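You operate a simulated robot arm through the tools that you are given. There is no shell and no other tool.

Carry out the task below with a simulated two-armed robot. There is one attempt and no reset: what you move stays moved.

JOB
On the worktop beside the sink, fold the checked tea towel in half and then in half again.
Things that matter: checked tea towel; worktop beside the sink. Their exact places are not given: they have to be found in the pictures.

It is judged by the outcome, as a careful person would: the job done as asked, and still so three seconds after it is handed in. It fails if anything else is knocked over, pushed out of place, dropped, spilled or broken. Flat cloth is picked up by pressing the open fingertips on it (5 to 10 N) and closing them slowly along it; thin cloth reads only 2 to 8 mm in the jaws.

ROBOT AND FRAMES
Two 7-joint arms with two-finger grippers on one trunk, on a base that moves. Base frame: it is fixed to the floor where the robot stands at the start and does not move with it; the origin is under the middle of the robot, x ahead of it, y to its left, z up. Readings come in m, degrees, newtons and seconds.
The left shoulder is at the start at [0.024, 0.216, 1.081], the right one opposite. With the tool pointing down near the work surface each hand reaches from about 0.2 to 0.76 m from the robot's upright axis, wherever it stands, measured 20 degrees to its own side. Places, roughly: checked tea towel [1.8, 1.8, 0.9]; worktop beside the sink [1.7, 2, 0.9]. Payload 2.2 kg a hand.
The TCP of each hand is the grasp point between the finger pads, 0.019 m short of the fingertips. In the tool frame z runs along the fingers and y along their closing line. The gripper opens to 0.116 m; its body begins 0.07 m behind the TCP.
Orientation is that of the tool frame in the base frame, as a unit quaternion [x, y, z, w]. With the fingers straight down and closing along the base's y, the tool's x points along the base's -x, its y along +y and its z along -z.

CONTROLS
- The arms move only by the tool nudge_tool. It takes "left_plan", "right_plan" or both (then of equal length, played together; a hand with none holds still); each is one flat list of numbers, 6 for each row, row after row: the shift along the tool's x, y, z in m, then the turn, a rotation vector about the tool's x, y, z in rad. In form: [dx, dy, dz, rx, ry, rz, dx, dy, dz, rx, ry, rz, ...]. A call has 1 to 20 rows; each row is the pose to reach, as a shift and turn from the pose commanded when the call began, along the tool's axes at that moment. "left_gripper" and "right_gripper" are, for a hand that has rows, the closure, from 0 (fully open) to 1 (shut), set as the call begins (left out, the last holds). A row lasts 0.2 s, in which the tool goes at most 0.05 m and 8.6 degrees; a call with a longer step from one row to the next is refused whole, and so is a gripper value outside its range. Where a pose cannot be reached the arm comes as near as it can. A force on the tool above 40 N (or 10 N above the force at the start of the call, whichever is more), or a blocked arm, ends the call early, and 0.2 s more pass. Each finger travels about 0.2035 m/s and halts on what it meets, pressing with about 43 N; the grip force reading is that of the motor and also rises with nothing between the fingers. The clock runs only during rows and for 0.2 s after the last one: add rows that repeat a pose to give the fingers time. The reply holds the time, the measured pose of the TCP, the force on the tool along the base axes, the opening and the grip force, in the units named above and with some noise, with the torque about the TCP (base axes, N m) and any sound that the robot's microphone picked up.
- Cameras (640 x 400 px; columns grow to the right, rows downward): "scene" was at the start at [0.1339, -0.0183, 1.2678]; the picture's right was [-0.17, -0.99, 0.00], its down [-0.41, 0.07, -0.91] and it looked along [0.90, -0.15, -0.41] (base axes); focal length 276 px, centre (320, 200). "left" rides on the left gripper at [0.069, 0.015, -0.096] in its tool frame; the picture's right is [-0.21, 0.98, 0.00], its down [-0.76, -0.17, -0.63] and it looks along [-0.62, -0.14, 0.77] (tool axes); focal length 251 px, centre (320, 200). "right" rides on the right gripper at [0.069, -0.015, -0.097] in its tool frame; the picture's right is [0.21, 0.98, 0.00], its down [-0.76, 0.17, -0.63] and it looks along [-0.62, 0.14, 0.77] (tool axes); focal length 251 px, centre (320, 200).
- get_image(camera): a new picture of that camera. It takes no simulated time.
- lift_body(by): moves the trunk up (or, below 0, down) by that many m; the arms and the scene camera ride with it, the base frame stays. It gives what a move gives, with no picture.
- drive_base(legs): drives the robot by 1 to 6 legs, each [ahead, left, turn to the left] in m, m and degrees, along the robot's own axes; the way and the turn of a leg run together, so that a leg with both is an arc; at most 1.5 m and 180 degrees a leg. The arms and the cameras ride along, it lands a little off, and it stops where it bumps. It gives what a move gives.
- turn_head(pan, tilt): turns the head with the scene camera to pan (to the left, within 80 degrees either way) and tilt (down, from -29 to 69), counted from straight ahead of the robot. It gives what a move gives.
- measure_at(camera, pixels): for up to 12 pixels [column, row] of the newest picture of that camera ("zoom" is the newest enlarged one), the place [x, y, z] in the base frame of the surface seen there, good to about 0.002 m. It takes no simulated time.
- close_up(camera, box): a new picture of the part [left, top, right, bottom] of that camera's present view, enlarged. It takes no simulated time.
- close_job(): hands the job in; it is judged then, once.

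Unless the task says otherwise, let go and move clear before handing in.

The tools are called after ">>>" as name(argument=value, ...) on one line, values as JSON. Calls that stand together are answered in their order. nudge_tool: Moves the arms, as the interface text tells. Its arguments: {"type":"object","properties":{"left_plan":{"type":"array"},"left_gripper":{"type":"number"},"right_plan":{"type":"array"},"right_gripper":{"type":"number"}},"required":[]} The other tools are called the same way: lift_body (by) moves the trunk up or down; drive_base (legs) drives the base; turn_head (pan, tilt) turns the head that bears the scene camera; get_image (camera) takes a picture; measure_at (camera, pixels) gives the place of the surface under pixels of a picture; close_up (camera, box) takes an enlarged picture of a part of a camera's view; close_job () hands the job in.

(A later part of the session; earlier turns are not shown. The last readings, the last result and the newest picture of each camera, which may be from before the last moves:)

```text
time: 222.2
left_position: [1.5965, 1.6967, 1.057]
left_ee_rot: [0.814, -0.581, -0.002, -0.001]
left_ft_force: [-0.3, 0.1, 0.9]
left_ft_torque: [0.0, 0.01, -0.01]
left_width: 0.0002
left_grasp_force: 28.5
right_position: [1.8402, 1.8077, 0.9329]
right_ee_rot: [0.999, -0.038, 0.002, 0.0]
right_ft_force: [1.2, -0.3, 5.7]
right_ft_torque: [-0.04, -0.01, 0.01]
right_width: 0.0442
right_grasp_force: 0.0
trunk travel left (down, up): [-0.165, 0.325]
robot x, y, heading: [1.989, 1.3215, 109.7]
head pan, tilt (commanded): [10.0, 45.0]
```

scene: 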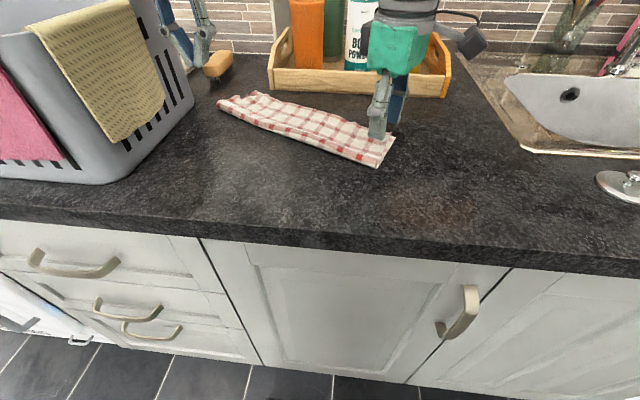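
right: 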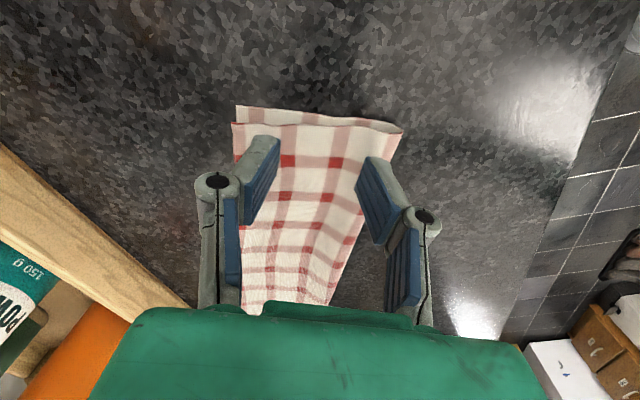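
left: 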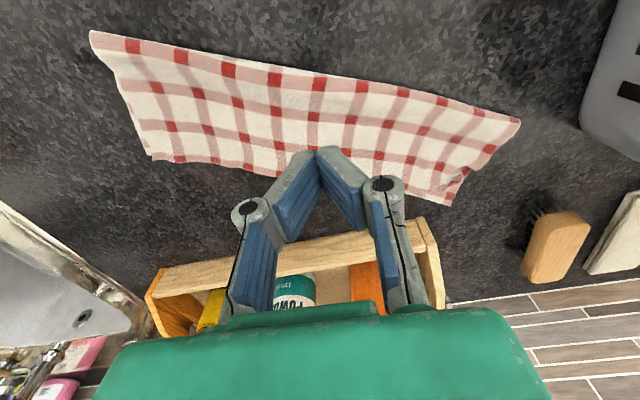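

Contact at 5.7 N. I press about 1.5 mm more and close in small steps.

>>> nudge_tool(right_plan=[0, 0, 0.0015, 0, 0, 0, 0, 0, 0.0015, 0, 0, 0])

>>> nudge_tool(right_plan=[0, 0, 0, 0, 0, 0, 0, 0, 0, 0, 0, 0], right_gripper=0.7)

>>> nudge_tool(right_plan=[0, 0, 0, 0, 0, 0, 0, 0, 0, 0, 0, 0], right_gripper=0.78)

>>> nudge_tool(right_plan=[0, 0, 0, 0, 0, 0, 0, 0, 0, 0, 0, 0], right_gripper=0.86)

>>> get_image(camera="right")

```text
time: 222.8
left_position: [1.597, 1.6972, 1.0582]
left_ee_rot: [0.814, -0.581, -0.001, -0.001]
left_ft_force: [0.0, -0.3, 0.3]
left_ft_torque: [-0.05, 0.03, 0.0]
left_width: 0.0
left_grasp_force: 28.5
right_position: [1.8413, 1.8069, 0.9307]
right_ee_rot: [0.999, -0.039, 0.001, -0.001]
right_ft_force: [-0.7, -0.3, 10.7]
right_ft_torque: [0.03, 0.08, 0.02]
right_width: 0.0477
right_grasp_force: 0.0
trunk travel left (down, up): [-0.165, 0.325]
robot x, y, heading: [1.9904, 1.3214, 109.5]
head pan, tilt (commanded): [10.0, 45.0]
```

```text
time: 223.4
left_position: [1.597, 1.6966, 1.0582]
left_ee_rot: [0.814, -0.581, -0.002, -0.001]
left_ft_force: [-0.1, 0.0, -0.1]
left_ft_torque: [0.0, 0.03, 0.03]
left_width: 0.0
left_grasp_force: 28.6
right_position: [1.8417, 1.8062, 0.929]
right_ee_rot: [0.999, -0.039, 0.002, 0.0]
right_ft_force: [0.2, -0.7, 7.6]
right_ft_torque: [-0.01, -0.01, 0.05]
right_width: 0.0355
right_grasp_force: 0.1
trunk travel left (down, up): [-0.165, 0.325]
robot x, y, heading: [1.9909, 1.3261, 109.3]
head pan, tilt (commanded): [10.0, 45.0]
```

```text
time: 224.0
left_position: [1.5974, 1.6962, 1.0578]
left_ee_rot: [0.814, -0.581, -0.002, -0.001]
left_ft_force: [0.3, -0.2, 0.4]
left_ft_torque: [0.01, 0.0, 0.0]
left_width: 0.0001
left_grasp_force: 28.2
right_position: [1.8408, 1.8064, 0.9302]
right_ee_rot: [0.999, -0.039, 0.002, -0.001]
right_ft_force: [0.2, 0.7, 7.1]
right_ft_torque: [-0.03, 0.01, 0.02]
right_width: 0.0292
right_grasp_force: 0.0
trunk travel left (down, up): [-0.165, 0.325]
robot x, y, heading: [1.9919, 1.3226, 109.4]
head pan, tilt (commanded): [10.0, 45.0]
```

```text
time: 224.6
left_position: [1.5977, 1.6991, 1.0581]
left_ee_rot: [0.814, -0.581, -0.001, -0.001]
left_ft_force: [-0.2, 0.1, -0.4]
left_ft_torque: [0.01, 0.01, 0.01]
left_width: 0.0
left_grasp_force: 28.8
right_position: [1.839, 1.8065, 0.9307]
right_ee_rot: [0.999, -0.038, 0.0, -0.001]
right_ft_force: [-0.2, 0.4, 7.2]
right_ft_torque: [-0.03, 0.02, 0.0]
right_width: 0.0157
right_grasp_force: 0.1
trunk travel left (down, up): [-0.165, 0.325]
robot x, y, heading: [1.9901, 1.3229, 109.2]
head pan, tilt (commanded): [10.0, 45.0]
```

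```text
taken
```

right: 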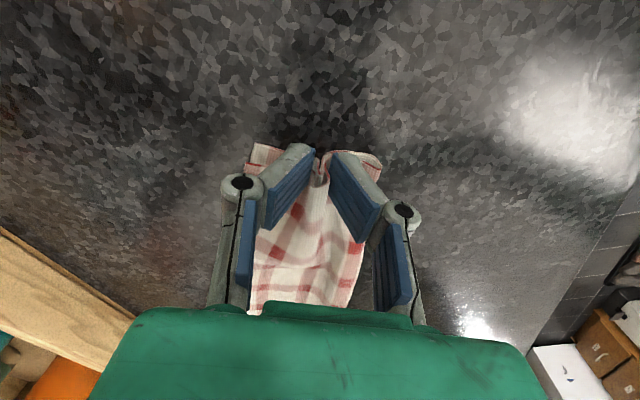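

The whole end narrows between the fingers (from (250,145) to (380,160)), so both layers seem to be gathering. I close the rest of the way.

>>> nudge_tool(right_plan=[0, 0, 0, 0, 0, 0, 0, 0, 0, 0, 0, 0], right_gripper=0.93)

>>> nudge_tool(right_plan=[0, 0, 0, 0, 0, 0, 0, 0, 0, 0, 0, 0, 0, 0, 0, 0, 0, 0], right_gripper=1.0)

>>> nudge_tool(right_plan=[0, 0, -0.01, 0, 0, 0, -0.003, 0, -0.02, 0, 0, 0, -0.006, 0, -0.03, 0, 0, 0, -0.006, 0, -0.03, 0, 0, 0])

>>> get_image(camera="right")

>>> close_up(camera="scene", box=[290, 60, 450, 180])

```text
time: 225.2
left_position: [1.5967, 1.6972, 1.0568]
left_ee_rot: [0.814, -0.581, -0.002, -0.001]
left_ft_force: [-0.3, 0.7, -0.3]
left_ft_torque: [0.02, -0.02, -0.01]
left_width: 0.0001
left_grasp_force: 28.8
right_position: [1.8406, 1.8063, 0.9306]
right_ee_rot: [0.999, -0.038, 0.001, -0.002]
right_ft_force: [0.4, -0.4, 12.2]
right_ft_torque: [0.04, 0.07, 0.01]
right_width: 0.0076
right_grasp_force: 0.1
trunk travel left (down, up): [-0.165, 0.325]
robot x, y, heading: [1.9878, 1.3256, 109.2]
head pan, tilt (commanded): [10.0, 45.0]
```

```text
time: 226.0
left_position: [1.5967, 1.6965, 1.0572]
left_ee_rot: [0.814, -0.581, -0.001, -0.001]
left_ft_force: [0.2, 0.4, 1.2]
left_ft_torque: [0.01, -0.02, 0.01]
left_width: 0.0
left_grasp_force: 28.3
right_position: [1.8409, 1.8067, 0.9316]
right_ee_rot: [0.999, -0.038, 0.001, -0.002]
right_ft_force: [-2.0, 0.6, 19.3]
right_ft_torque: [-0.05, 0.08, -0.05]
right_width: 0.004
right_grasp_force: 32.9
trunk travel left (down, up): [-0.165, 0.325]
robot x, y, heading: [1.9899, 1.3227, 108.7]
head pan, tilt (commanded): [10.0, 45.0]
```

```text
time: 227.0
left_position: [1.5977, 1.6982, 1.0582]
left_ee_rot: [0.814, -0.581, -0.002, -0.001]
left_ft_force: [0.0, 0.1, -1.1]
left_ft_torque: [-0.01, 0.03, -0.01]
left_width: 0.0003
left_grasp_force: 28.9
right_position: [1.8341, 1.8065, 0.9618]
right_ee_rot: [0.999, -0.037, 0.002, -0.001]
right_ft_force: [-0.1, -0.8, -0.9]
right_ft_torque: [-0.02, 0.02, -0.02]
right_width: 0.0043
right_grasp_force: 32.7
trunk travel left (down, up): [-0.165, 0.325]
robot x, y, heading: [1.9895, 1.3192, 109.2]
head pan, tilt (commanded): [10.0, 45.0]
```

```text
taken
```

right: 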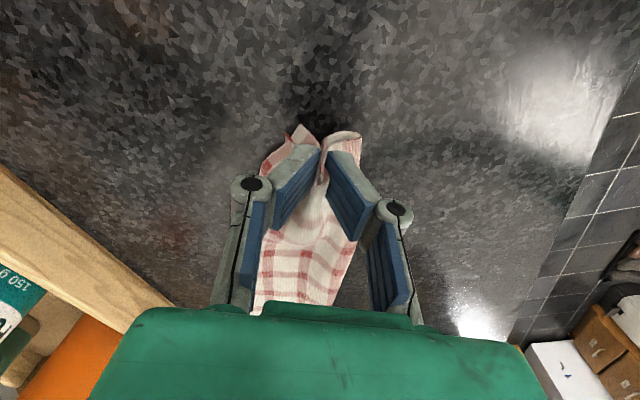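

```text
3.33 times, centred on (370, 120) of scene
```

zoom: 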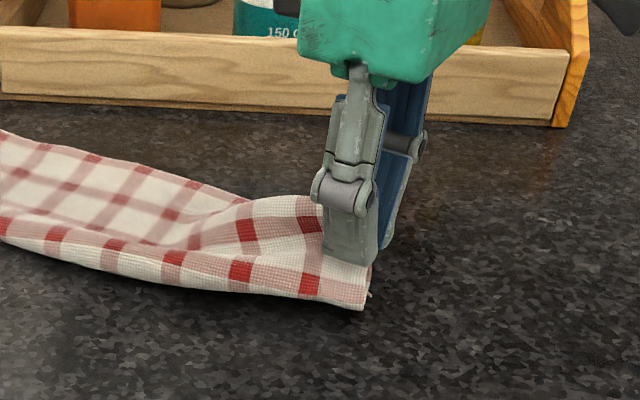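

Both layers came up together (4.3 mm in the jaws, nothing left on the worktop). I first pull the strip 7 cm to the right so there is more room from the basket for the fold.

>>> nudge_tool(right_plan=[0.01, 0, 0.01, 0, 0, 0, 0.02, 0, 0.015, 0, 0, 0, 0.03, 0, 0.018, 0, 0, 0, 0.04, 0, 0.018, 0, 0, 0, 0.05, 0, 0.018, 0, 0, 0, 0.06, 0, 0.018, 0, 0, 0, 0.07, 0, 0.018, 0, 0, 0, 0.076, 0, 0.018, 0, 0, 0, 0.076, 0, 0.018, 0, 0, 0])

>>> get_image(camera="scene")

>>> get_image(camera="left")

>>> close_up(camera="scene", box=[220, 70, 460, 190])

```text
time: 229.0
left_position: [1.5979, 1.6982, 1.0572]
left_ee_rot: [0.814, -0.58, -0.001, -0.001]
left_ft_force: [-0.2, 0.3, -0.1]
left_ft_torque: [-0.02, 0.02, -0.02]
left_width: 0.0002
left_grasp_force: 28.7
right_position: [1.91, 1.8016, 0.9422]
right_ee_rot: [0.999, -0.037, 0.002, -0.001]
right_ft_force: [-0.5, 0.4, 0.2]
right_ft_torque: [0.06, -0.03, -0.04]
right_width: 0.0041
right_grasp_force: 33.3
trunk travel left (down, up): [-0.165, 0.325]
robot x, y, heading: [1.9869, 1.3235, 109.1]
head pan, tilt (commanded): [10.0, 45.0]
```

```text
taken
```

scene: 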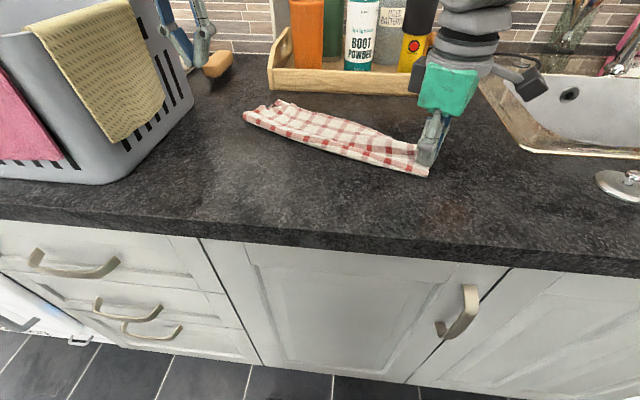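

```text
taken
```

left: 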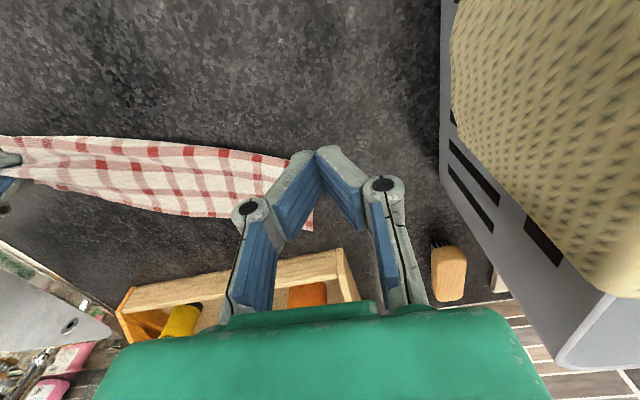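

```text
2.67 times, centred on (340, 130) of scene
```

zoom: 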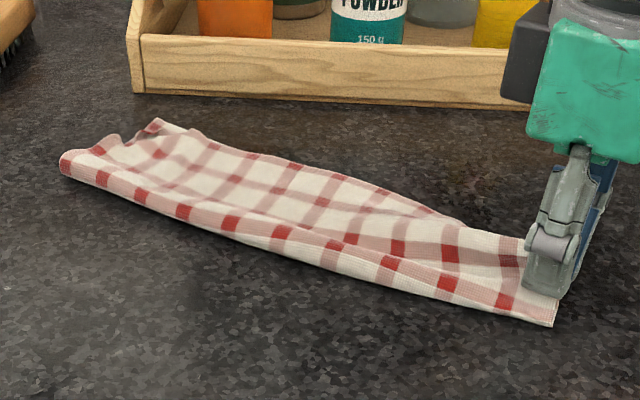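

The strip followed to the right without distortion. I measure its left end, where the carried end has to be laid.

>>> measure_at(camera="zoom", pixels=[[64, 163], [100, 185], [155, 124], [122, 142], [180, 128], [300, 240], [380, 190], [550, 320], [460, 222], [250, 180], [200, 215], [170, 132]])

>>> measure_at(camera="left", pixels=[[288, 160], [312, 228], [270, 215], [180, 210], [100, 140], [200, 145], [230, 180]])

```text
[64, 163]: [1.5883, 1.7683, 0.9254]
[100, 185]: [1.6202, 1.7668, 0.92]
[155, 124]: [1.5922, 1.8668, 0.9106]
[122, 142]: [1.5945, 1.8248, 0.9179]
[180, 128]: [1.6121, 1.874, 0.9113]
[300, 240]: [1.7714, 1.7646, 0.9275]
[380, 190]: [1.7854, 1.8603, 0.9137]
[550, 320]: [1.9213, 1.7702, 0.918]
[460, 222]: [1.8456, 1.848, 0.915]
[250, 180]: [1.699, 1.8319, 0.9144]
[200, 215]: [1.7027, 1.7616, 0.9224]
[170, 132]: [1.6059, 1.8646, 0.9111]
```

```text
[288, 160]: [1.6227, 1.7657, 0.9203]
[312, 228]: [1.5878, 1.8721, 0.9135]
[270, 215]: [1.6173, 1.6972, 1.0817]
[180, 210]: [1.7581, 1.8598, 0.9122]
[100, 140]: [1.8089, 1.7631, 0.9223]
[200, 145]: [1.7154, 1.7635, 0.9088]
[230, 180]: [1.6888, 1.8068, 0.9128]
```

The left end now runs from (1.588, 1.768) to (1.588, 1.872). Laying there would make my arms cross, so I pull the strip another 13 cm to the right, still clear of the plug at x = 2.17, and draw the left arm back out of the way.

>>> nudge_tool(right_plan=[0.013, 0, 0, 0, 0, 0, 0.026, 0, 0, 0, 0, 0, 0.039, 0, 0, 0, 0, 0, 0.052, 0, 0, 0, 0, 0, 0.065, 0, 0, 0, 0, 0, 0.078, 0, 0, 0, 0, 0, 0.091, 0, 0, 0, 0, 0, 0.104, 0, 0, 0, 0, 0, 0.117, 0, 0, 0, 0, 0, 0.13, 0, 0, 0, 0, 0, 0.13, 0, 0, 0, 0, 0], left_plan=[0.01, 0.005, 0, 0, 0, 0, 0.02, 0.01, 0, 0, 0, 0, 0.03, 0.015, 0, 0, 0, 0, 0.04, 0.02, 0, 0, 0, 0, 0.05, 0.025, 0, 0, 0, 0, 0.06, 0.03, 0, 0, 0, 0, 0.07, 0.035, 0, 0, 0, 0, 0.08, 0.04, 0, 0, 0, 0, 0.09, 0.04, 0, 0, 0, 0, 0.1, 0.04, 0, 0, 0, 0, 0.1, 0.04, 0, 0, 0, 0])

>>> turn_head(pan=0, tilt=45)

>>> get_image(camera="scene")

>>> close_up(camera="scene", box=[240, 60, 520, 180])

```text
time: 231.4
left_position: [1.5925, 1.5911, 1.0565]
left_ee_rot: [0.814, -0.58, -0.001, -0.001]
left_ft_force: [0.1, -0.5, 0.1]
left_ft_torque: [-0.01, -0.02, 0.0]
left_width: 0.0
left_grasp_force: 28.8
right_position: [2.0404, 1.7916, 0.9421]
right_ee_rot: [0.999, -0.038, 0.002, 0.0]
right_ft_force: [-0.6, -0.4, 0.7]
right_ft_torque: [-0.05, 0.01, -0.02]
right_width: 0.0046
right_grasp_force: 33.3
trunk travel left (down, up): [-0.165, 0.325]
robot x, y, heading: [1.9901, 1.3216, 109.6]
head pan, tilt (commanded): [10.0, 45.0]
```

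```text
time: 232.1
left_position: [1.5925, 1.5913, 1.0575]
left_ee_rot: [0.814, -0.581, -0.002, -0.001]
left_ft_force: [-0.4, -0.3, 0.0]
left_ft_torque: [0.02, -0.03, -0.01]
left_width: 0.0
left_grasp_force: 28.8
right_position: [2.041, 1.7918, 0.9428]
right_ee_rot: [0.999, -0.039, 0.002, -0.001]
right_ft_force: [-0.4, -0.3, -0.6]
right_ft_torque: [-0.02, 0.01, -0.01]
right_width: 0.0042
right_grasp_force: 32.9
trunk travel left (down, up): [-0.165, 0.325]
robot x, y, heading: [1.9905, 1.3233, 109.2]
head pan, tilt (commanded): [0.0, 45.0]
```

```text
taken
```

scene: 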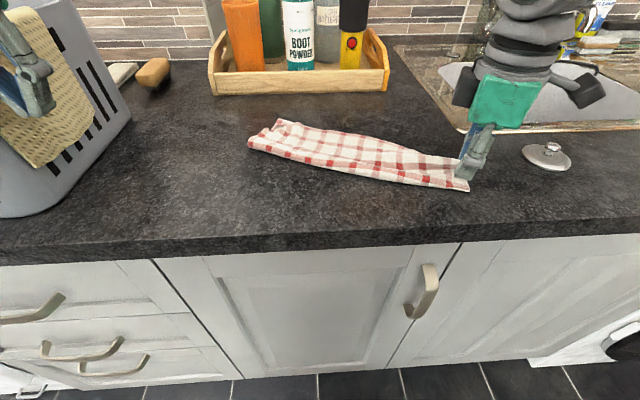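

```text
2.29 times, centred on (380, 120) of scene
```

zoom: 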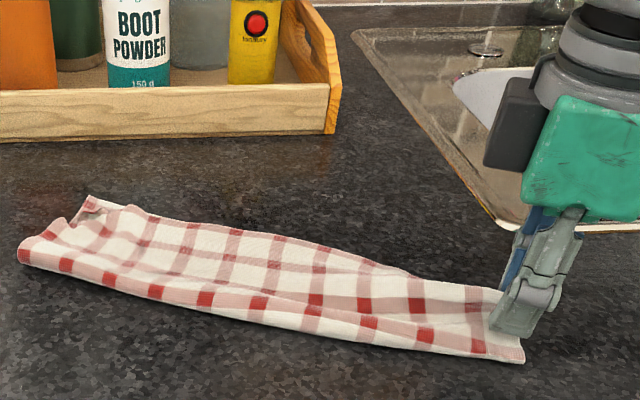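

The strip lies free in the middle of the worktop now. I measure its ends again and also move the left hand a little away from the basket.

>>> measure_at(camera="zoom", pixels=[[20, 250], [90, 198], [78, 215], [115, 208], [520, 355], [130, 207], [300, 315], [280, 240], [400, 270], [180, 250], [60, 235], [100, 215]])

>>> nudge_tool(left_plan=[0.02, -0.01, -0.005, 0, 0, 0, 0.04, -0.02, -0.01, 0, 0, 0, 0.06, -0.03, -0.015, 0, 0, 0, 0.08, -0.03, -0.02, 0, 0, 0, 0.08, -0.03, -0.02, 0, 0, 0])

```text
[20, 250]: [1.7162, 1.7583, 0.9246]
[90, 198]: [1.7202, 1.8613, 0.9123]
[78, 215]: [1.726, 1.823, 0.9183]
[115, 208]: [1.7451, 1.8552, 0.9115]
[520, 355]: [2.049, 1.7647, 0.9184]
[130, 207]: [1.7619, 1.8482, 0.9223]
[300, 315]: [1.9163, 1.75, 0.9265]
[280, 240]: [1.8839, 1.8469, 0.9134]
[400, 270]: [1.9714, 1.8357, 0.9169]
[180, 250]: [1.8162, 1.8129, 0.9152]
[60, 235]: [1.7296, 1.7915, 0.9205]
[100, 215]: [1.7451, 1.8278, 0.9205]
```

```text
time: 233.3
left_position: [1.6484, 1.5283, 1.0759]
left_ee_rot: [0.814, -0.581, -0.002, 0.0]
left_ft_force: [-0.2, 0.0, -0.6]
left_ft_torque: [-0.04, 0.02, 0.01]
left_width: 0.0002
left_grasp_force: 27.8
right_position: [2.0389, 1.792, 0.9433]
right_ee_rot: [0.999, -0.039, 0.002, 0.0]
right_ft_force: [-0.2, -0.2, 0.6]
right_ft_torque: [0.04, -0.02, 0.01]
right_width: 0.0045
right_grasp_force: 32.8
trunk travel left (down, up): [-0.165, 0.325]
robot x, y, heading: [1.9885, 1.3217, 109.3]
head pan, tilt (commanded): [0.0, 45.0]
```

The strip runs from (1.716, 1.758)/(1.720, 1.861) at the left to x = 2.05 at the right, so its middle is at x = 1.883. I carry the right end up along the fold arc to the top over the middle and check.

>>> nudge_tool(right_plan=[-0.0018, -0.0007, -0.0196, 0, 0, 0, -0.0071, -0.0011, -0.0386, 0, 0, 0, -0.0157, -0.0012, -0.0567, 0, 0, 0, -0.0275, -0.0011, -0.0735, 0, 0, 0, -0.0421, -0.0008, -0.0884, 0, 0, 0, -0.0591, -0.0003, -0.1011, 0, 0, 0, -0.0783, 0.0004, -0.1114, 0, 0, 0, -0.099, 0.0012, -0.1189, 0, 0, 0, -0.1208, 0.0021, -0.1235, 0, 0, 0, -0.1432, 0.003, -0.125, 0, 0, 0, -0.1432, 0.003, -0.125, 0, 0, 0])

>>> get_image(camera="scene")

>>> close_up(camera="scene", box=[230, 50, 470, 200])

>>> get_image(camera="right")

```text
time: 235.7
left_position: [1.6495, 1.5281, 1.0762]
left_ee_rot: [0.814, -0.58, -0.002, -0.001]
left_ft_force: [0.2, -0.5, 0.1]
left_ft_torque: [0.02, -0.01, 0.0]
left_width: 0.0
left_grasp_force: 28.3
right_position: [1.8954, 1.8008, 1.0676]
right_ee_rot: [0.999, -0.039, 0.002, 0.0]
right_ft_force: [-0.4, 0.3, 1.0]
right_ft_torque: [-0.01, -0.01, -0.02]
right_width: 0.0047
right_grasp_force: 32.7
trunk travel left (down, up): [-0.165, 0.325]
robot x, y, heading: [1.9902, 1.3221, 109.1]
head pan, tilt (commanded): [0.0, 45.0]
```

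```text
taken
```

scene: 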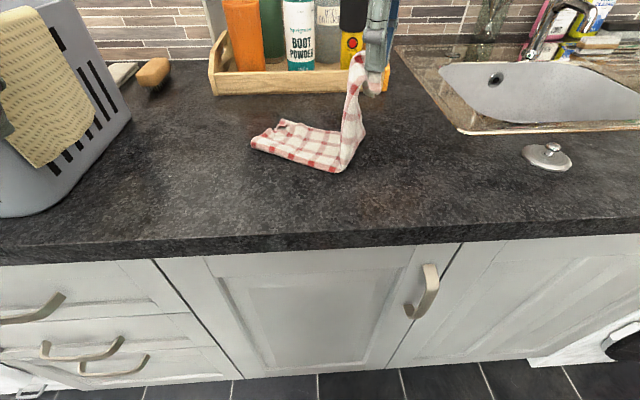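

```text
2.67 times, centred on (350, 125) of scene
```

zoom: 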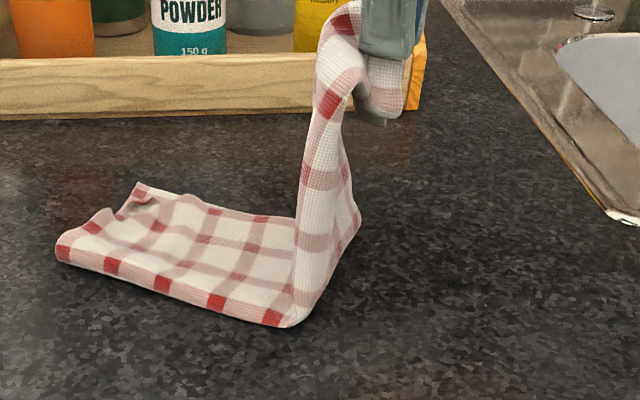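

```text
taken
```

right: 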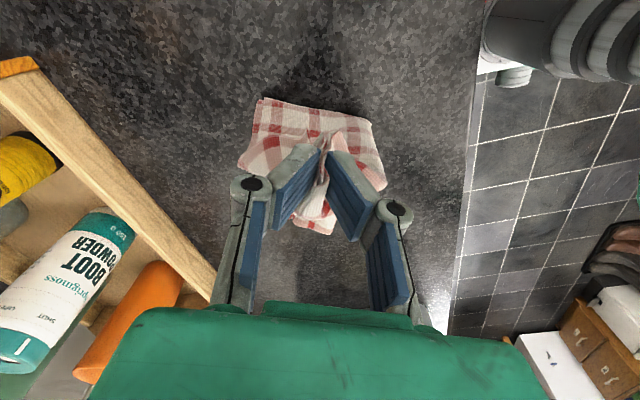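

The right half stands up cleanly over the middle and the left half stays flat. I carry it on over and down, stopping 2 cm above the left end.

>>> nudge_tool(right_plan=[-0.0224, 0.0009, 0.0015, 0, 0, 0, -0.0442, 0.0018, 0.0061, 0, 0, 0, -0.0649, 0.0026, 0.0136, 0, 0, 0, -0.0841, 0.0033, 0.0239, 0, 0, 0, -0.1011, 0.0038, 0.0366, 0, 0, 0, -0.1157, 0.0041, 0.0515, 0, 0, 0, -0.1275, 0.0042, 0.0683, 0, 0, 0, -0.1361, 0.0041, 0.0864, 0, 0, 0, -0.1413, 0.0037, 0.1054, 0, 0, 0, -0.1413, 0.0037, 0.1054, 0, 0, 0])

>>> get_image(camera="scene")

>>> close_up(camera="scene", box=[230, 50, 430, 180])

>>> get_image(camera="right")

```text
time: 237.9
left_position: [1.6482, 1.5272, 1.0762]
left_ee_rot: [0.814, -0.581, -0.001, -0.001]
left_ft_force: [-0.2, -0.6, 1.0]
left_ft_torque: [0.02, 0.04, 0.01]
left_width: 0.0
left_grasp_force: 28.8
right_position: [1.7661, 1.8221, 0.9742]
right_ee_rot: [0.998, -0.055, -0.016, 0.006]
right_ft_force: [0.9, -0.5, 0.8]
right_ft_torque: [-0.03, 0.0, 0.08]
right_width: 0.0044
right_grasp_force: 33.4
trunk travel left (down, up): [-0.165, 0.325]
robot x, y, heading: [1.9916, 1.3252, 109.4]
head pan, tilt (commanded): [0.0, 45.0]
```

```text
taken
```

scene: 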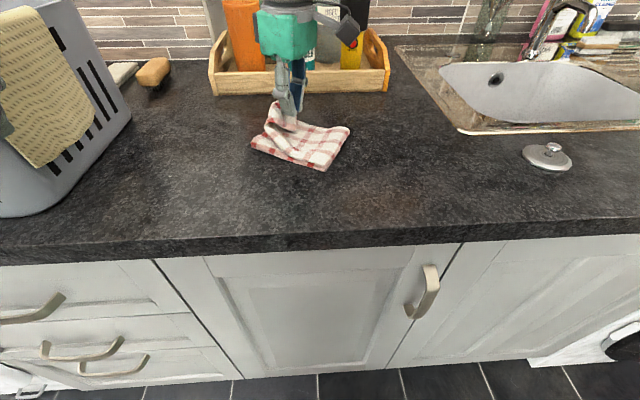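

```text
3.08 times, centred on (330, 115) of scene
```

zoom: 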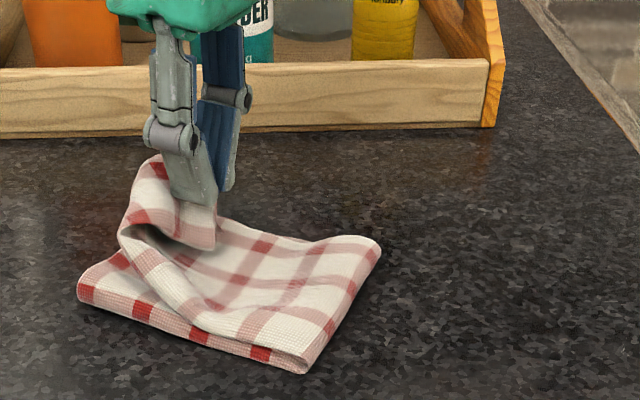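

```text
taken
```

right: 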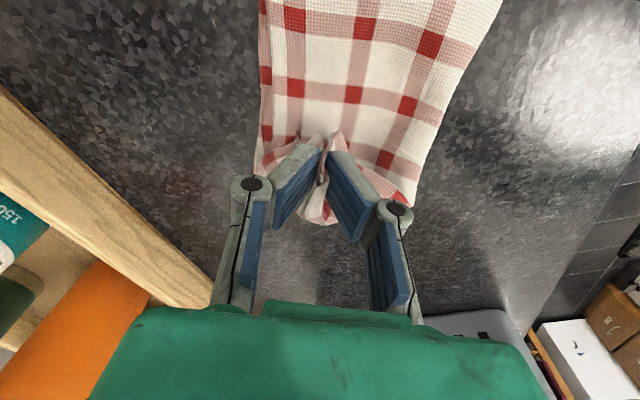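

The fold is going over well, but the right hand stopped about 1.5 cm off its commanded place with a slight tilt, so the arms may be touching. I look at them.

>>> turn_head(pan=10, tilt=10)

>>> get_image(camera="scene")

```text
time: 238.9
left_position: [1.6486, 1.5278, 1.0766]
left_ee_rot: [0.814, -0.581, -0.001, -0.001]
left_ft_force: [-0.5, 0.3, -0.7]
left_ft_torque: [0.0, -0.04, 0.0]
left_width: 0.0
left_grasp_force: 28.4
right_position: [1.7661, 1.8226, 0.9694]
right_ee_rot: [0.998, -0.055, -0.012, 0.007]
right_ft_force: [0.6, 0.1, -0.1]
right_ft_torque: [0.01, 0.0, -0.02]
right_width: 0.0043
right_grasp_force: 33.7
trunk travel left (down, up): [-0.165, 0.325]
robot x, y, heading: [1.9914, 1.3178, 109.5]
head pan, tilt (commanded): [10.0, 10.0]
```

```text
taken
```

scene: 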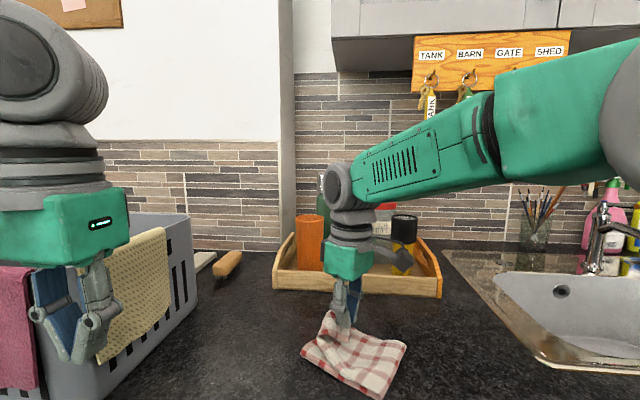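

The arms are clear of each other; the right arm is simply near its limit when crossing over to the left. The end is about 1 cm short, which I can correct afterward, so I lower it here onto the left end, shifting 1 cm toward me.

>>> nudge_tool(right_plan=[0, 0.004, 0.005, 0, 0, 0, 0, 0.008, 0.01, 0, 0, 0, 0, 0.01, 0.015, 0, 0, 0, 0, 0.01, 0.02, 0, 0, 0, 0, 0.01, 0.02, 0, 0, 0])

>>> turn_head(pan=0, tilt=48)

>>> close_up(camera="scene", box=[230, 60, 390, 180])

```text
time: 240.1
left_position: [1.6488, 1.5266, 1.076]
left_ee_rot: [0.814, -0.581, -0.001, -0.001]
left_ft_force: [-0.4, 0.2, 0.9]
left_ft_torque: [-0.04, 0.04, -0.01]
left_width: 0.0
left_grasp_force: 28.3
right_position: [1.7679, 1.8129, 0.9482]
right_ee_rot: [0.998, -0.057, -0.014, 0.012]
right_ft_force: [0.5, -0.1, -0.1]
right_ft_torque: [0.0, -0.03, 0.01]
right_width: 0.0043
right_grasp_force: 32.9
trunk travel left (down, up): [-0.165, 0.325]
robot x, y, heading: [1.9877, 1.3219, 109.3]
head pan, tilt (commanded): [10.0, 10.0]
```

```text
time: 241.1
left_position: [1.6492, 1.5272, 1.0756]
left_ee_rot: [0.814, -0.58, -0.002, -0.001]
left_ft_force: [-0.4, -0.5, 0.6]
left_ft_torque: [-0.02, 0.0, 0.03]
left_width: 0.0
left_grasp_force: 28.5
right_position: [1.7672, 1.8129, 0.9505]
right_ee_rot: [0.998, -0.057, -0.014, 0.011]
right_ft_force: [0.3, -0.1, 0.4]
right_ft_torque: [-0.02, -0.02, -0.01]
right_width: 0.0044
right_grasp_force: 33.3
trunk travel left (down, up): [-0.165, 0.325]
robot x, y, heading: [1.988, 1.3205, 109.3]
head pan, tilt (commanded): [0.0, 48.0]
```

```text
3.33 times, centred on (310, 120) of scene
```

zoom: 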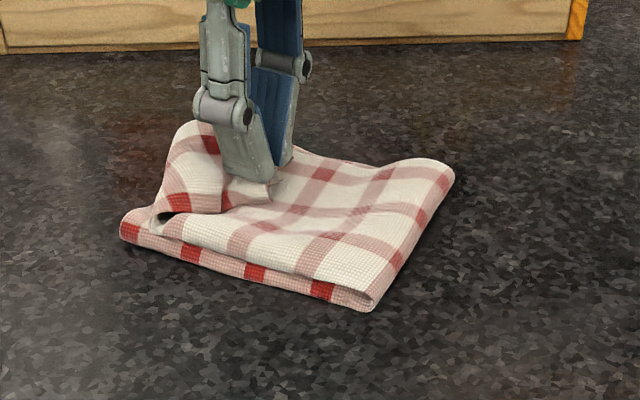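

The second fold is nearly down; the carried end curls at (175,190), right over the left end. I lower to a light press.

>>> nudge_tool(right_plan=[0, 0, 0.004, 0, 0, 0, 0, 0, 0.008, 0, 0, 0, 0, 0, 0.012, 0, 0, 0, 0, 0, 0.012, 0, 0, 0])

>>> nudge_tool(right_plan=[0, 0, 0.002, 0, 0, 0, 0, 0, 0.003, 0, 0, 0, 0, 0, 0.003, 0, 0, 0])

```text
time: 242.3
left_position: [1.6508, 1.5251, 1.0777]
left_ee_rot: [0.814, -0.58, -0.002, -0.001]
left_ft_force: [-0.1, -0.2, 0.1]
left_ft_torque: [0.01, 0.01, -0.02]
left_width: 0.0002
left_grasp_force: 28.3
right_position: [1.7702, 1.8152, 0.946]
right_ee_rot: [0.998, -0.061, -0.021, 0.008]
right_ft_force: [-0.2, -0.1, -0.1]
right_ft_torque: [-0.02, -0.01, 0.03]
right_width: 0.0044
right_grasp_force: 33.1
trunk travel left (down, up): [-0.165, 0.325]
robot x, y, heading: [1.9927, 1.3263, 109.1]
head pan, tilt (commanded): [0.0, 48.0]
stopped in row 4 (right hand): the arm was blocked; the commanded pose is now the measured one
```

```text
time: 243.1
left_position: [1.6513, 1.5259, 1.0768]
left_ee_rot: [0.814, -0.581, -0.003, -0.001]
left_ft_force: [-0.1, -0.2, 0.8]
left_ft_torque: [0.01, 0.01, -0.01]
left_width: 0.0001
left_grasp_force: 28.3
right_position: [1.7702, 1.816, 0.9463]
right_ee_rot: [0.998, -0.06, -0.023, 0.006]
right_ft_force: [-0.4, -0.3, 0.3]
right_ft_torque: [0.01, 0.02, 0.0]
right_width: 0.0042
right_grasp_force: 33.0
trunk travel left (down, up): [-0.165, 0.325]
robot x, y, heading: [1.9913, 1.3251, 109.1]
head pan, tilt (commanded): [0.0, 48.0]
```

The right arm is at its limit here (tip about 1 cm above the stack), so I release at this height, opening gently, and lift away to the right.

>>> nudge_tool(right_plan=[0, 0, 0, 0, 0, 0, 0, 0, 0, 0, 0, 0], right_gripper=0.9)

>>> nudge_tool(right_plan=[0, 0, 0, 0, 0, 0, 0, 0, 0, 0, 0, 0], right_gripper=0.8)

>>> nudge_tool(right_plan=[0, 0, 0, 0, 0, 0, 0, 0, 0, 0, 0, 0], right_gripper=0.68)

>>> nudge_tool(right_plan=[0, 0, -0.01, 0, 0, 0, 0, 0, -0.025, 0, 0, 0, 0, 0, -0.045, 0, 0, 0, 0.02, 0, -0.065, 0, 0, 0, 0.05, 0, -0.08, 0, 0, 0, 0.085, 0, -0.09, 0, 0, 0, 0.12, 0, -0.1, 0, 0, 0, 0.155, 0, -0.1, 0, 0, 0, 0.19, 0, -0.1, 0, 0, 0])

>>> get_image(camera="scene")

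>>> close_up(camera="scene", box=[230, 60, 390, 180])

```text
time: 243.7
left_position: [1.6515, 1.5274, 1.0761]
left_ee_rot: [0.814, -0.581, -0.003, -0.001]
left_ft_force: [0.1, -0.2, 0.6]
left_ft_torque: [-0.02, -0.03, 0.01]
left_width: 0.0
left_grasp_force: 28.1
right_position: [1.7693, 1.8166, 0.9438]
right_ee_rot: [0.998, -0.06, -0.023, 0.008]
right_ft_force: [0.2, 0.2, 0.0]
right_ft_torque: [0.02, 0.01, 0.0]
right_width: 0.0113
right_grasp_force: 0.1
trunk travel left (down, up): [-0.165, 0.325]
robot x, y, heading: [1.9898, 1.3208, 109.4]
head pan, tilt (commanded): [0.0, 48.0]
```

```text
time: 244.3
left_position: [1.6508, 1.5253, 1.0765]
left_ee_rot: [0.814, -0.581, -0.003, -0.001]
left_ft_force: [0.4, -0.5, 0.2]
left_ft_torque: [0.03, -0.03, -0.02]
left_width: 0.0
left_grasp_force: 28.3
right_position: [1.77, 1.8158, 0.943]
right_ee_rot: [0.998, -0.06, -0.022, 0.007]
right_ft_force: [0.7, 0.3, 0.4]
right_ft_torque: [0.02, 0.0, 0.02]
right_width: 0.0231
right_grasp_force: 0.1
trunk travel left (down, up): [-0.165, 0.325]
robot x, y, heading: [1.9892, 1.3239, 109.2]
head pan, tilt (commanded): [0.0, 48.0]
```

```text
time: 244.9
left_position: [1.6515, 1.5264, 1.0771]
left_ee_rot: [0.814, -0.581, -0.003, 0.0]
left_ft_force: [0.7, 0.6, 0.6]
left_ft_torque: [0.0, -0.02, -0.01]
left_width: 0.0001
left_grasp_force: 28.1
right_position: [1.7696, 1.8161, 0.9434]
right_ee_rot: [0.998, -0.06, -0.022, 0.007]
right_ft_force: [-0.4, 0.4, -0.1]
right_ft_torque: [-0.02, -0.02, 0.0]
right_width: 0.0368
right_grasp_force: 0.0
trunk travel left (down, up): [-0.165, 0.325]
robot x, y, heading: [1.9915, 1.3219, 109.0]
head pan, tilt (commanded): [0.0, 48.0]
```

```text
time: 246.9
left_position: [1.6518, 1.525, 1.0779]
left_ee_rot: [0.814, -0.581, -0.003, -0.001]
left_ft_force: [0.0, -0.2, 0.1]
left_ft_torque: [0.01, 0.02, -0.03]
left_width: 0.0001
left_grasp_force: 28.3
right_position: [1.9624, 1.7924, 1.0362]
right_ee_rot: [0.998, -0.058, -0.02, 0.007]
right_ft_force: [1.1, 0.1, -0.6]
right_ft_torque: [0.02, 0.03, -0.02]
right_width: 0.0372
right_grasp_force: 0.0
trunk travel left (down, up): [-0.165, 0.325]
robot x, y, heading: [1.9865, 1.3221, 109.2]
head pan, tilt (commanded): [0.0, 48.0]
```

```text
taken
```

scene: 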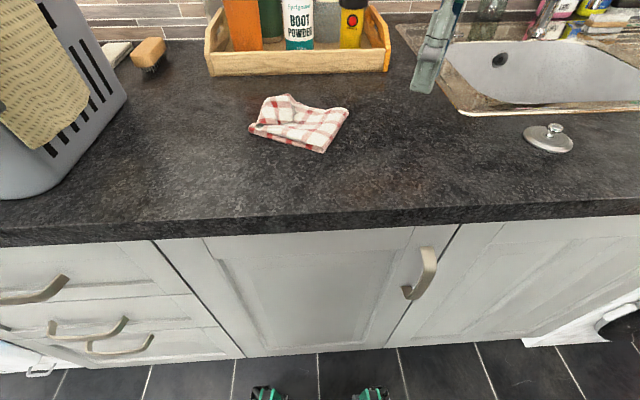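

```text
3.33 times, centred on (310, 120) of scene
```

zoom: 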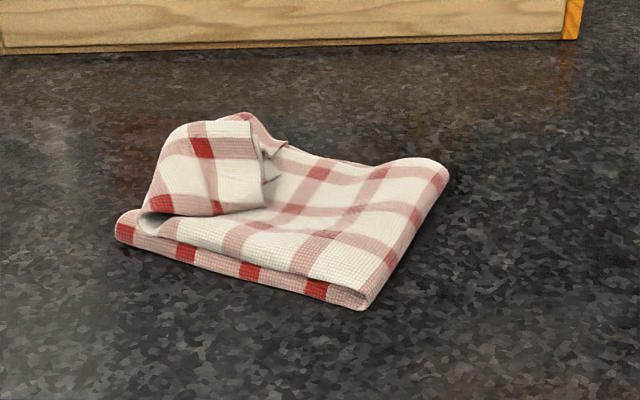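

The towel is now folded in four, with only its end flap turned back on top at the left, free edge at (265,180). As before I will brush this flap outward; I measure the bundle and the flap first.

>>> measure_at(camera="zoom", pixels=[[120, 233], [362, 300], [443, 178], [265, 205], [262, 150], [245, 118], [150, 205], [175, 150], [220, 180], [285, 148], [330, 200], [270, 185]])

>>> nudge_tool(left_plan=[-0.02, 0, -0.005, 0, 0, 0, -0.04, 0, -0.01, 0, 0, 0, -0.06, 0, -0.01, 0, 0, 0, -0.08, 0, -0.01, 0, 0, 0, -0.1, 0, -0.01, 0, 0, 0, -0.12, -0.01, -0.01, 0, 0, 0, -0.14, -0.02, -0.01, 0, 0, 0, -0.14, -0.02, -0.01, 0, 0, 0])

>>> get_image(camera="left")

```text
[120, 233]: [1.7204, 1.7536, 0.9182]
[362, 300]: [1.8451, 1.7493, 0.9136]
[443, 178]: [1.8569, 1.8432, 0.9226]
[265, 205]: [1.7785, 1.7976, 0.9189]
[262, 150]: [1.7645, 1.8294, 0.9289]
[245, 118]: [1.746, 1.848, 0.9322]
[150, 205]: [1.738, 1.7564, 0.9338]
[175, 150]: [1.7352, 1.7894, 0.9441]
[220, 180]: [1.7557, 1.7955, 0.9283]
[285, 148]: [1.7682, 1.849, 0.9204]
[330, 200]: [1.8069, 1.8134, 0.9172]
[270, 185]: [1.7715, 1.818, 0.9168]
```

```text
time: 248.7
left_position: [1.6253, 1.6639, 1.0891]
left_ee_rot: [0.814, -0.581, -0.004, -0.002]
left_ft_force: [0.3, -0.5, -0.1]
left_ft_torque: [0.03, 0.01, 0.0]
left_width: 0.0
left_grasp_force: 28.0
right_position: [1.9617, 1.7916, 1.0366]
right_ee_rot: [0.998, -0.058, -0.021, 0.007]
right_ft_force: [-0.8, -0.5, 0.4]
right_ft_torque: [-0.01, -0.02, 0.02]
right_width: 0.0373
right_grasp_force: 0.1
trunk travel left (down, up): [-0.165, 0.325]
robot x, y, heading: [1.9904, 1.3229, 109.3]
head pan, tilt (commanded): [0.0, 48.0]
```

```text
taken
```

left: 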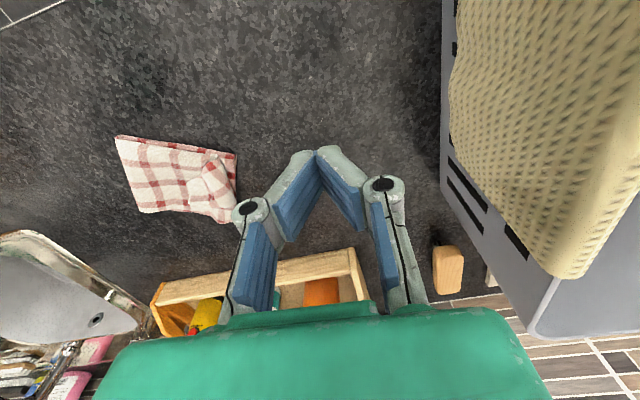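

The strip's crease lies at x = 1.856 and the left end at 1.720, so after unrolling the flap the upper half would stick out about 5 cm; I will re-lay it as I did with the first fold. To give the right arm room I first move the left hand clear and shift the base 0.12 m to the left.

>>> nudge_tool(left_plan=[0.017, -0.0173, 0, 0, 0, 0, 0.034, -0.0345, 0, 0, 0, 0, 0.051, -0.0518, 0, 0, 0, 0, 0.068, -0.069, 0, 0, 0, 0, 0.085, -0.0863, 0, 0, 0, 0, 0.102, -0.1035, 0, 0, 0, 0, 0.119, -0.1208, 0, 0, 0, 0, 0.1362, -0.138, 0, 0, 0, 0, 0.1362, -0.138, 0, 0, 0, 0])

>>> drive_base(legs=[[0, 0.12, 0]])

>>> nudge_tool(left_plan=[0, 0, 0, 0, 0, 0, 0, 0, 0, 0, 0, 0, 0, 0, 0, 0, 0, 0, 0, 0, 0, 0, 0, 0, 0, 0, 0, 0, 0, 0, 0, 0, 0, 0, 0, 0, 0, 0, 0, 0, 0, 0, 0, 0, 0, 0, 0, 0, 0, 0, 0, 0, 0, 0, 0, 0, 0, 0, 0, 0, 0, 0, 0, 0, 0, 0, 0, 0, 0, 0, 0, 0, 0, 0, 0, 0, 0, 0, 0, 0, 0, 0, 0, 0, 0, 0, 0, 0, 0, 0, 0, 0, 0, 0, 0, 0, 0, 0, 0, 0, 0, 0, 0, 0, 0, 0, 0, 0, 0, 0, 0, 0, 0, 0, 0, 0, 0, 0, 0, 0])

>>> nudge_tool(left_plan=[0, 0, 0, 0, 0, 0, 0, 0, 0, 0, 0, 0, 0, 0, 0, 0, 0, 0, 0, 0, 0, 0, 0, 0, 0, 0, 0, 0, 0, 0, 0, 0, 0, 0, 0, 0, 0, 0, 0, 0, 0, 0, 0, 0, 0, 0, 0, 0, 0, 0, 0, 0, 0, 0, 0, 0, 0, 0, 0, 0, 0, 0, 0, 0, 0, 0, 0, 0, 0, 0, 0, 0, 0, 0, 0, 0, 0, 0, 0, 0, 0, 0, 0, 0, 0, 0, 0, 0, 0, 0, 0, 0, 0, 0, 0, 0, 0, 0, 0, 0, 0, 0, 0, 0, 0, 0, 0, 0, 0, 0, 0, 0, 0, 0, 0, 0, 0, 0, 0, 0])

>>> nudge_tool(left_plan=[0, 0, 0, 0, 0, 0, 0, 0, 0, 0, 0, 0, 0, 0, 0, 0, 0, 0])

>>> get_image(camera="scene")

```text
time: 250.7
left_position: [1.8, 1.5797, 1.088]
left_ee_rot: [0.814, -0.58, -0.003, 0.0]
left_ft_force: [-0.5, 0.4, -0.6]
left_ft_torque: [-0.01, -0.02, 0.02]
left_width: 0.0
left_grasp_force: 28.1
right_position: [1.9607, 1.7923, 1.0348]
right_ee_rot: [0.998, -0.058, -0.022, 0.007]
right_ft_force: [-0.1, -0.4, 0.3]
right_ft_torque: [-0.03, 0.0, -0.02]
right_width: 0.0372
right_grasp_force: 0.1
trunk travel left (down, up): [-0.165, 0.325]
robot x, y, heading: [1.9887, 1.3236, 109.2]
head pan, tilt (commanded): [0.0, 48.0]
```

```text
time: 252.0
left_position: [1.7243, 1.5555, 1.089]
left_ee_rot: [0.814, -0.58, -0.011, 0.013]
left_ft_force: [2.1, 0.7, -0.7]
left_ft_torque: [-0.09, 0.2, -0.05]
left_width: 0.0
left_grasp_force: 28.3
right_position: [1.886, 1.7674, 1.0313]
right_ee_rot: [0.997, -0.059, -0.036, 0.015]
right_ft_force: [3.0, 0.7, 0.1]
right_ft_torque: [-0.14, 0.29, -0.02]
right_width: 0.0368
right_grasp_force: 0.1
trunk travel left (down, up): [-0.165, 0.325]
robot x, y, heading: [1.8868, 1.2844, 109.5]
head pan, tilt (commanded): [0.0, 48.0]
```

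```text
time: 256.2
left_position: [1.7022, 1.5451, 1.0882]
left_ee_rot: [0.813, -0.582, -0.006, 0.002]
left_ft_force: [0.8, 0.1, -0.7]
left_ft_torque: [-0.01, 0.06, -0.05]
left_width: 0.0
left_grasp_force: 28.2
right_position: [1.8649, 1.7581, 1.035]
right_ee_rot: [0.998, -0.06, -0.025, 0.008]
right_ft_force: [1.5, 0.0, -0.5]
right_ft_torque: [-0.03, 0.05, -0.01]
right_width: 0.0368
right_grasp_force: 0.1
trunk travel left (down, up): [-0.165, 0.325]
robot x, y, heading: [1.8848, 1.2857, 109.3]
head pan, tilt (commanded): [0.0, 48.0]
```

```text
time: 260.4
left_position: [1.6802, 1.5372, 1.0865]
left_ee_rot: [0.814, -0.581, -0.001, -0.005]
left_ft_force: [-1.1, 0.7, 0.2]
left_ft_torque: [-0.01, -0.08, 0.03]
left_width: 0.0
left_grasp_force: 28.7
right_position: [1.8433, 1.7498, 1.0374]
right_ee_rot: [0.998, -0.058, -0.016, 0.004]
right_ft_force: [-0.6, -0.3, 0.1]
right_ft_torque: [-0.01, -0.03, -0.03]
right_width: 0.0372
right_grasp_force: 0.1
trunk travel left (down, up): [-0.165, 0.325]
robot x, y, heading: [1.8796, 1.2814, 109.3]
head pan, tilt (commanded): [0.0, 48.0]
```

```text
time: 261.2
left_position: [1.6896, 1.539, 1.0876]
left_ee_rot: [0.814, -0.58, -0.003, -0.003]
left_ft_force: [-0.4, -0.8, -1.3]
left_ft_torque: [0.01, -0.01, 0.0]
left_width: 0.0002
left_grasp_force: 28.7
right_position: [1.8523, 1.7524, 1.0366]
right_ee_rot: [0.998, -0.059, -0.02, 0.006]
right_ft_force: [0.8, -0.6, -0.2]
right_ft_torque: [-0.01, -0.04, 0.01]
right_width: 0.037
right_grasp_force: 0.1
trunk travel left (down, up): [-0.165, 0.325]
robot x, y, heading: [1.8839, 1.2835, 109.2]
head pan, tilt (commanded): [0.0, 48.0]
```

```text
taken
```

scene: 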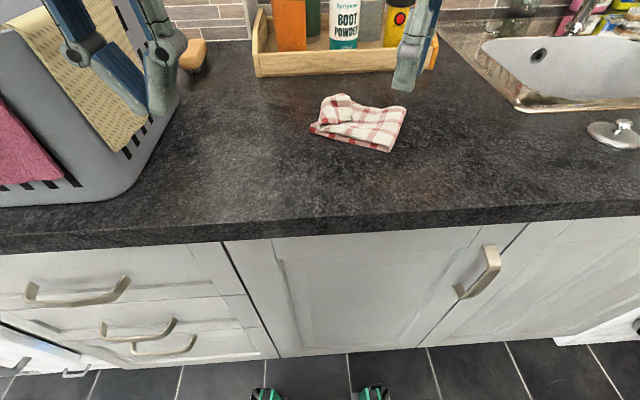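

The base is at its new place and the towel is untouched at (360,122). I wait for the rocking to die out and straighten the right hand.

>>> nudge_tool(right_plan=[0, 0, 0, 0.006, 0.02, -0.025, 0, 0, 0, 0.012, 0.04, -0.05, 0, 0, 0, 0.012, 0.04, -0.05, 0, 0, 0, 0.012, 0.04, -0.05, 0, 0, 0, 0.012, 0.04, -0.05, 0, 0, 0, 0.012, 0.04, -0.05, 0, 0, 0, 0.012, 0.04, -0.05, 0, 0, 0, 0.012, 0.04, -0.05, 0, 0, 0, 0.012, 0.04, -0.05, 0, 0, 0, 0.012, 0.04, -0.05, 0, 0, 0, 0.012, 0.04, -0.05, 0, 0, 0, 0.012, 0.04, -0.05, 0, 0, 0, 0.012, 0.04, -0.05, 0, 0, 0, 0.012, 0.04, -0.05, 0, 0, 0, 0.012, 0.04, -0.05, 0, 0, 0, 0.012, 0.04, -0.05, 0, 0, 0, 0.012, 0.04, -0.05, 0, 0, 0, 0.012, 0.04, -0.05, 0, 0, 0, 0.012, 0.04, -0.05, 0, 0, 0, 0.012, 0.04, -0.05], right_gripper=1.0)

>>> nudge_tool(right_plan=[0, 0, 0, 0, 0, 0, 0, 0, 0, 0, 0, 0, 0, 0, 0, 0, 0, 0, 0, 0, 0, 0, 0, 0, 0, 0, 0, 0, 0, 0, 0, 0, 0, 0, 0, 0, 0, 0, 0, 0, 0, 0, 0, 0, 0, 0, 0, 0, 0, 0, 0, 0, 0, 0, 0, 0, 0, 0, 0, 0, 0, 0, 0, 0, 0, 0, 0, 0, 0, 0, 0, 0, 0, 0, 0, 0, 0, 0, 0, 0, 0, 0, 0, 0, 0, 0, 0, 0, 0, 0, 0, 0, 0, 0, 0, 0, 0, 0, 0, 0, 0, 0, 0, 0, 0, 0, 0, 0, 0, 0, 0, 0, 0, 0, 0, 0, 0, 0, 0, 0])

>>> get_image(camera="right")

>>> close_up(camera="scene", box=[280, 70, 440, 170])

```text
time: 265.4
left_position: [1.6683, 1.5319, 1.086]
left_ee_rot: [0.814, -0.58, 0.002, -0.009]
left_ft_force: [-1.2, -1.0, 0.0]
left_ft_torque: [0.01, -0.03, 0.01]
left_width: 0.0
left_grasp_force: 28.4
right_position: [1.8307, 1.7446, 1.0404]
right_ee_rot: [0.999, -0.033, 0.008, -0.003]
right_ft_force: [-0.8, -0.4, 0.2]
right_ft_torque: [0.07, -0.13, 0.0]
right_width: 0.0
right_grasp_force: 28.7
trunk travel left (down, up): [-0.165, 0.325]
robot x, y, heading: [1.8823, 1.2817, 109.3]
head pan, tilt (commanded): [0.0, 48.0]
```

```text
time: 269.8
left_position: [1.6484, 1.5215, 1.086]
left_ee_rot: [0.815, -0.579, 0.007, -0.018]
left_ft_force: [-0.5, 0.1, 0.3]
left_ft_torque: [0.02, -0.07, 0.03]
left_width: 0.0
left_grasp_force: 28.3
right_position: [1.8102, 1.7354, 1.0414]
right_ee_rot: [0.999, -0.031, 0.016, -0.007]
right_ft_force: [-1.7, -0.3, -0.2]
right_ft_torque: [0.05, -0.12, -0.01]
right_width: 0.0001
right_grasp_force: 28.2
trunk travel left (down, up): [-0.165, 0.325]
robot x, y, heading: [1.8763, 1.283, 109.6]
head pan, tilt (commanded): [0.0, 48.0]
stopped in row 20 (right hand): the arm was blocked; the commanded pose is now the measured one
```

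```text
taken
```

right: 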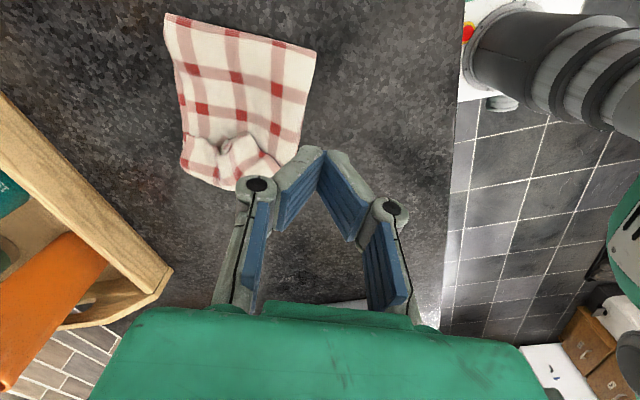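

```text
4.00 times, centred on (360, 120) of scene
```

zoom: 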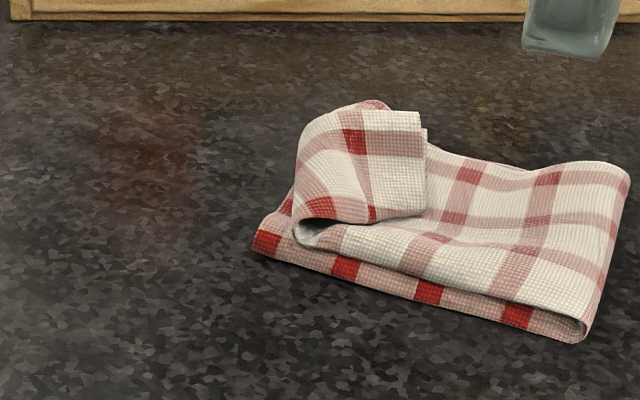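

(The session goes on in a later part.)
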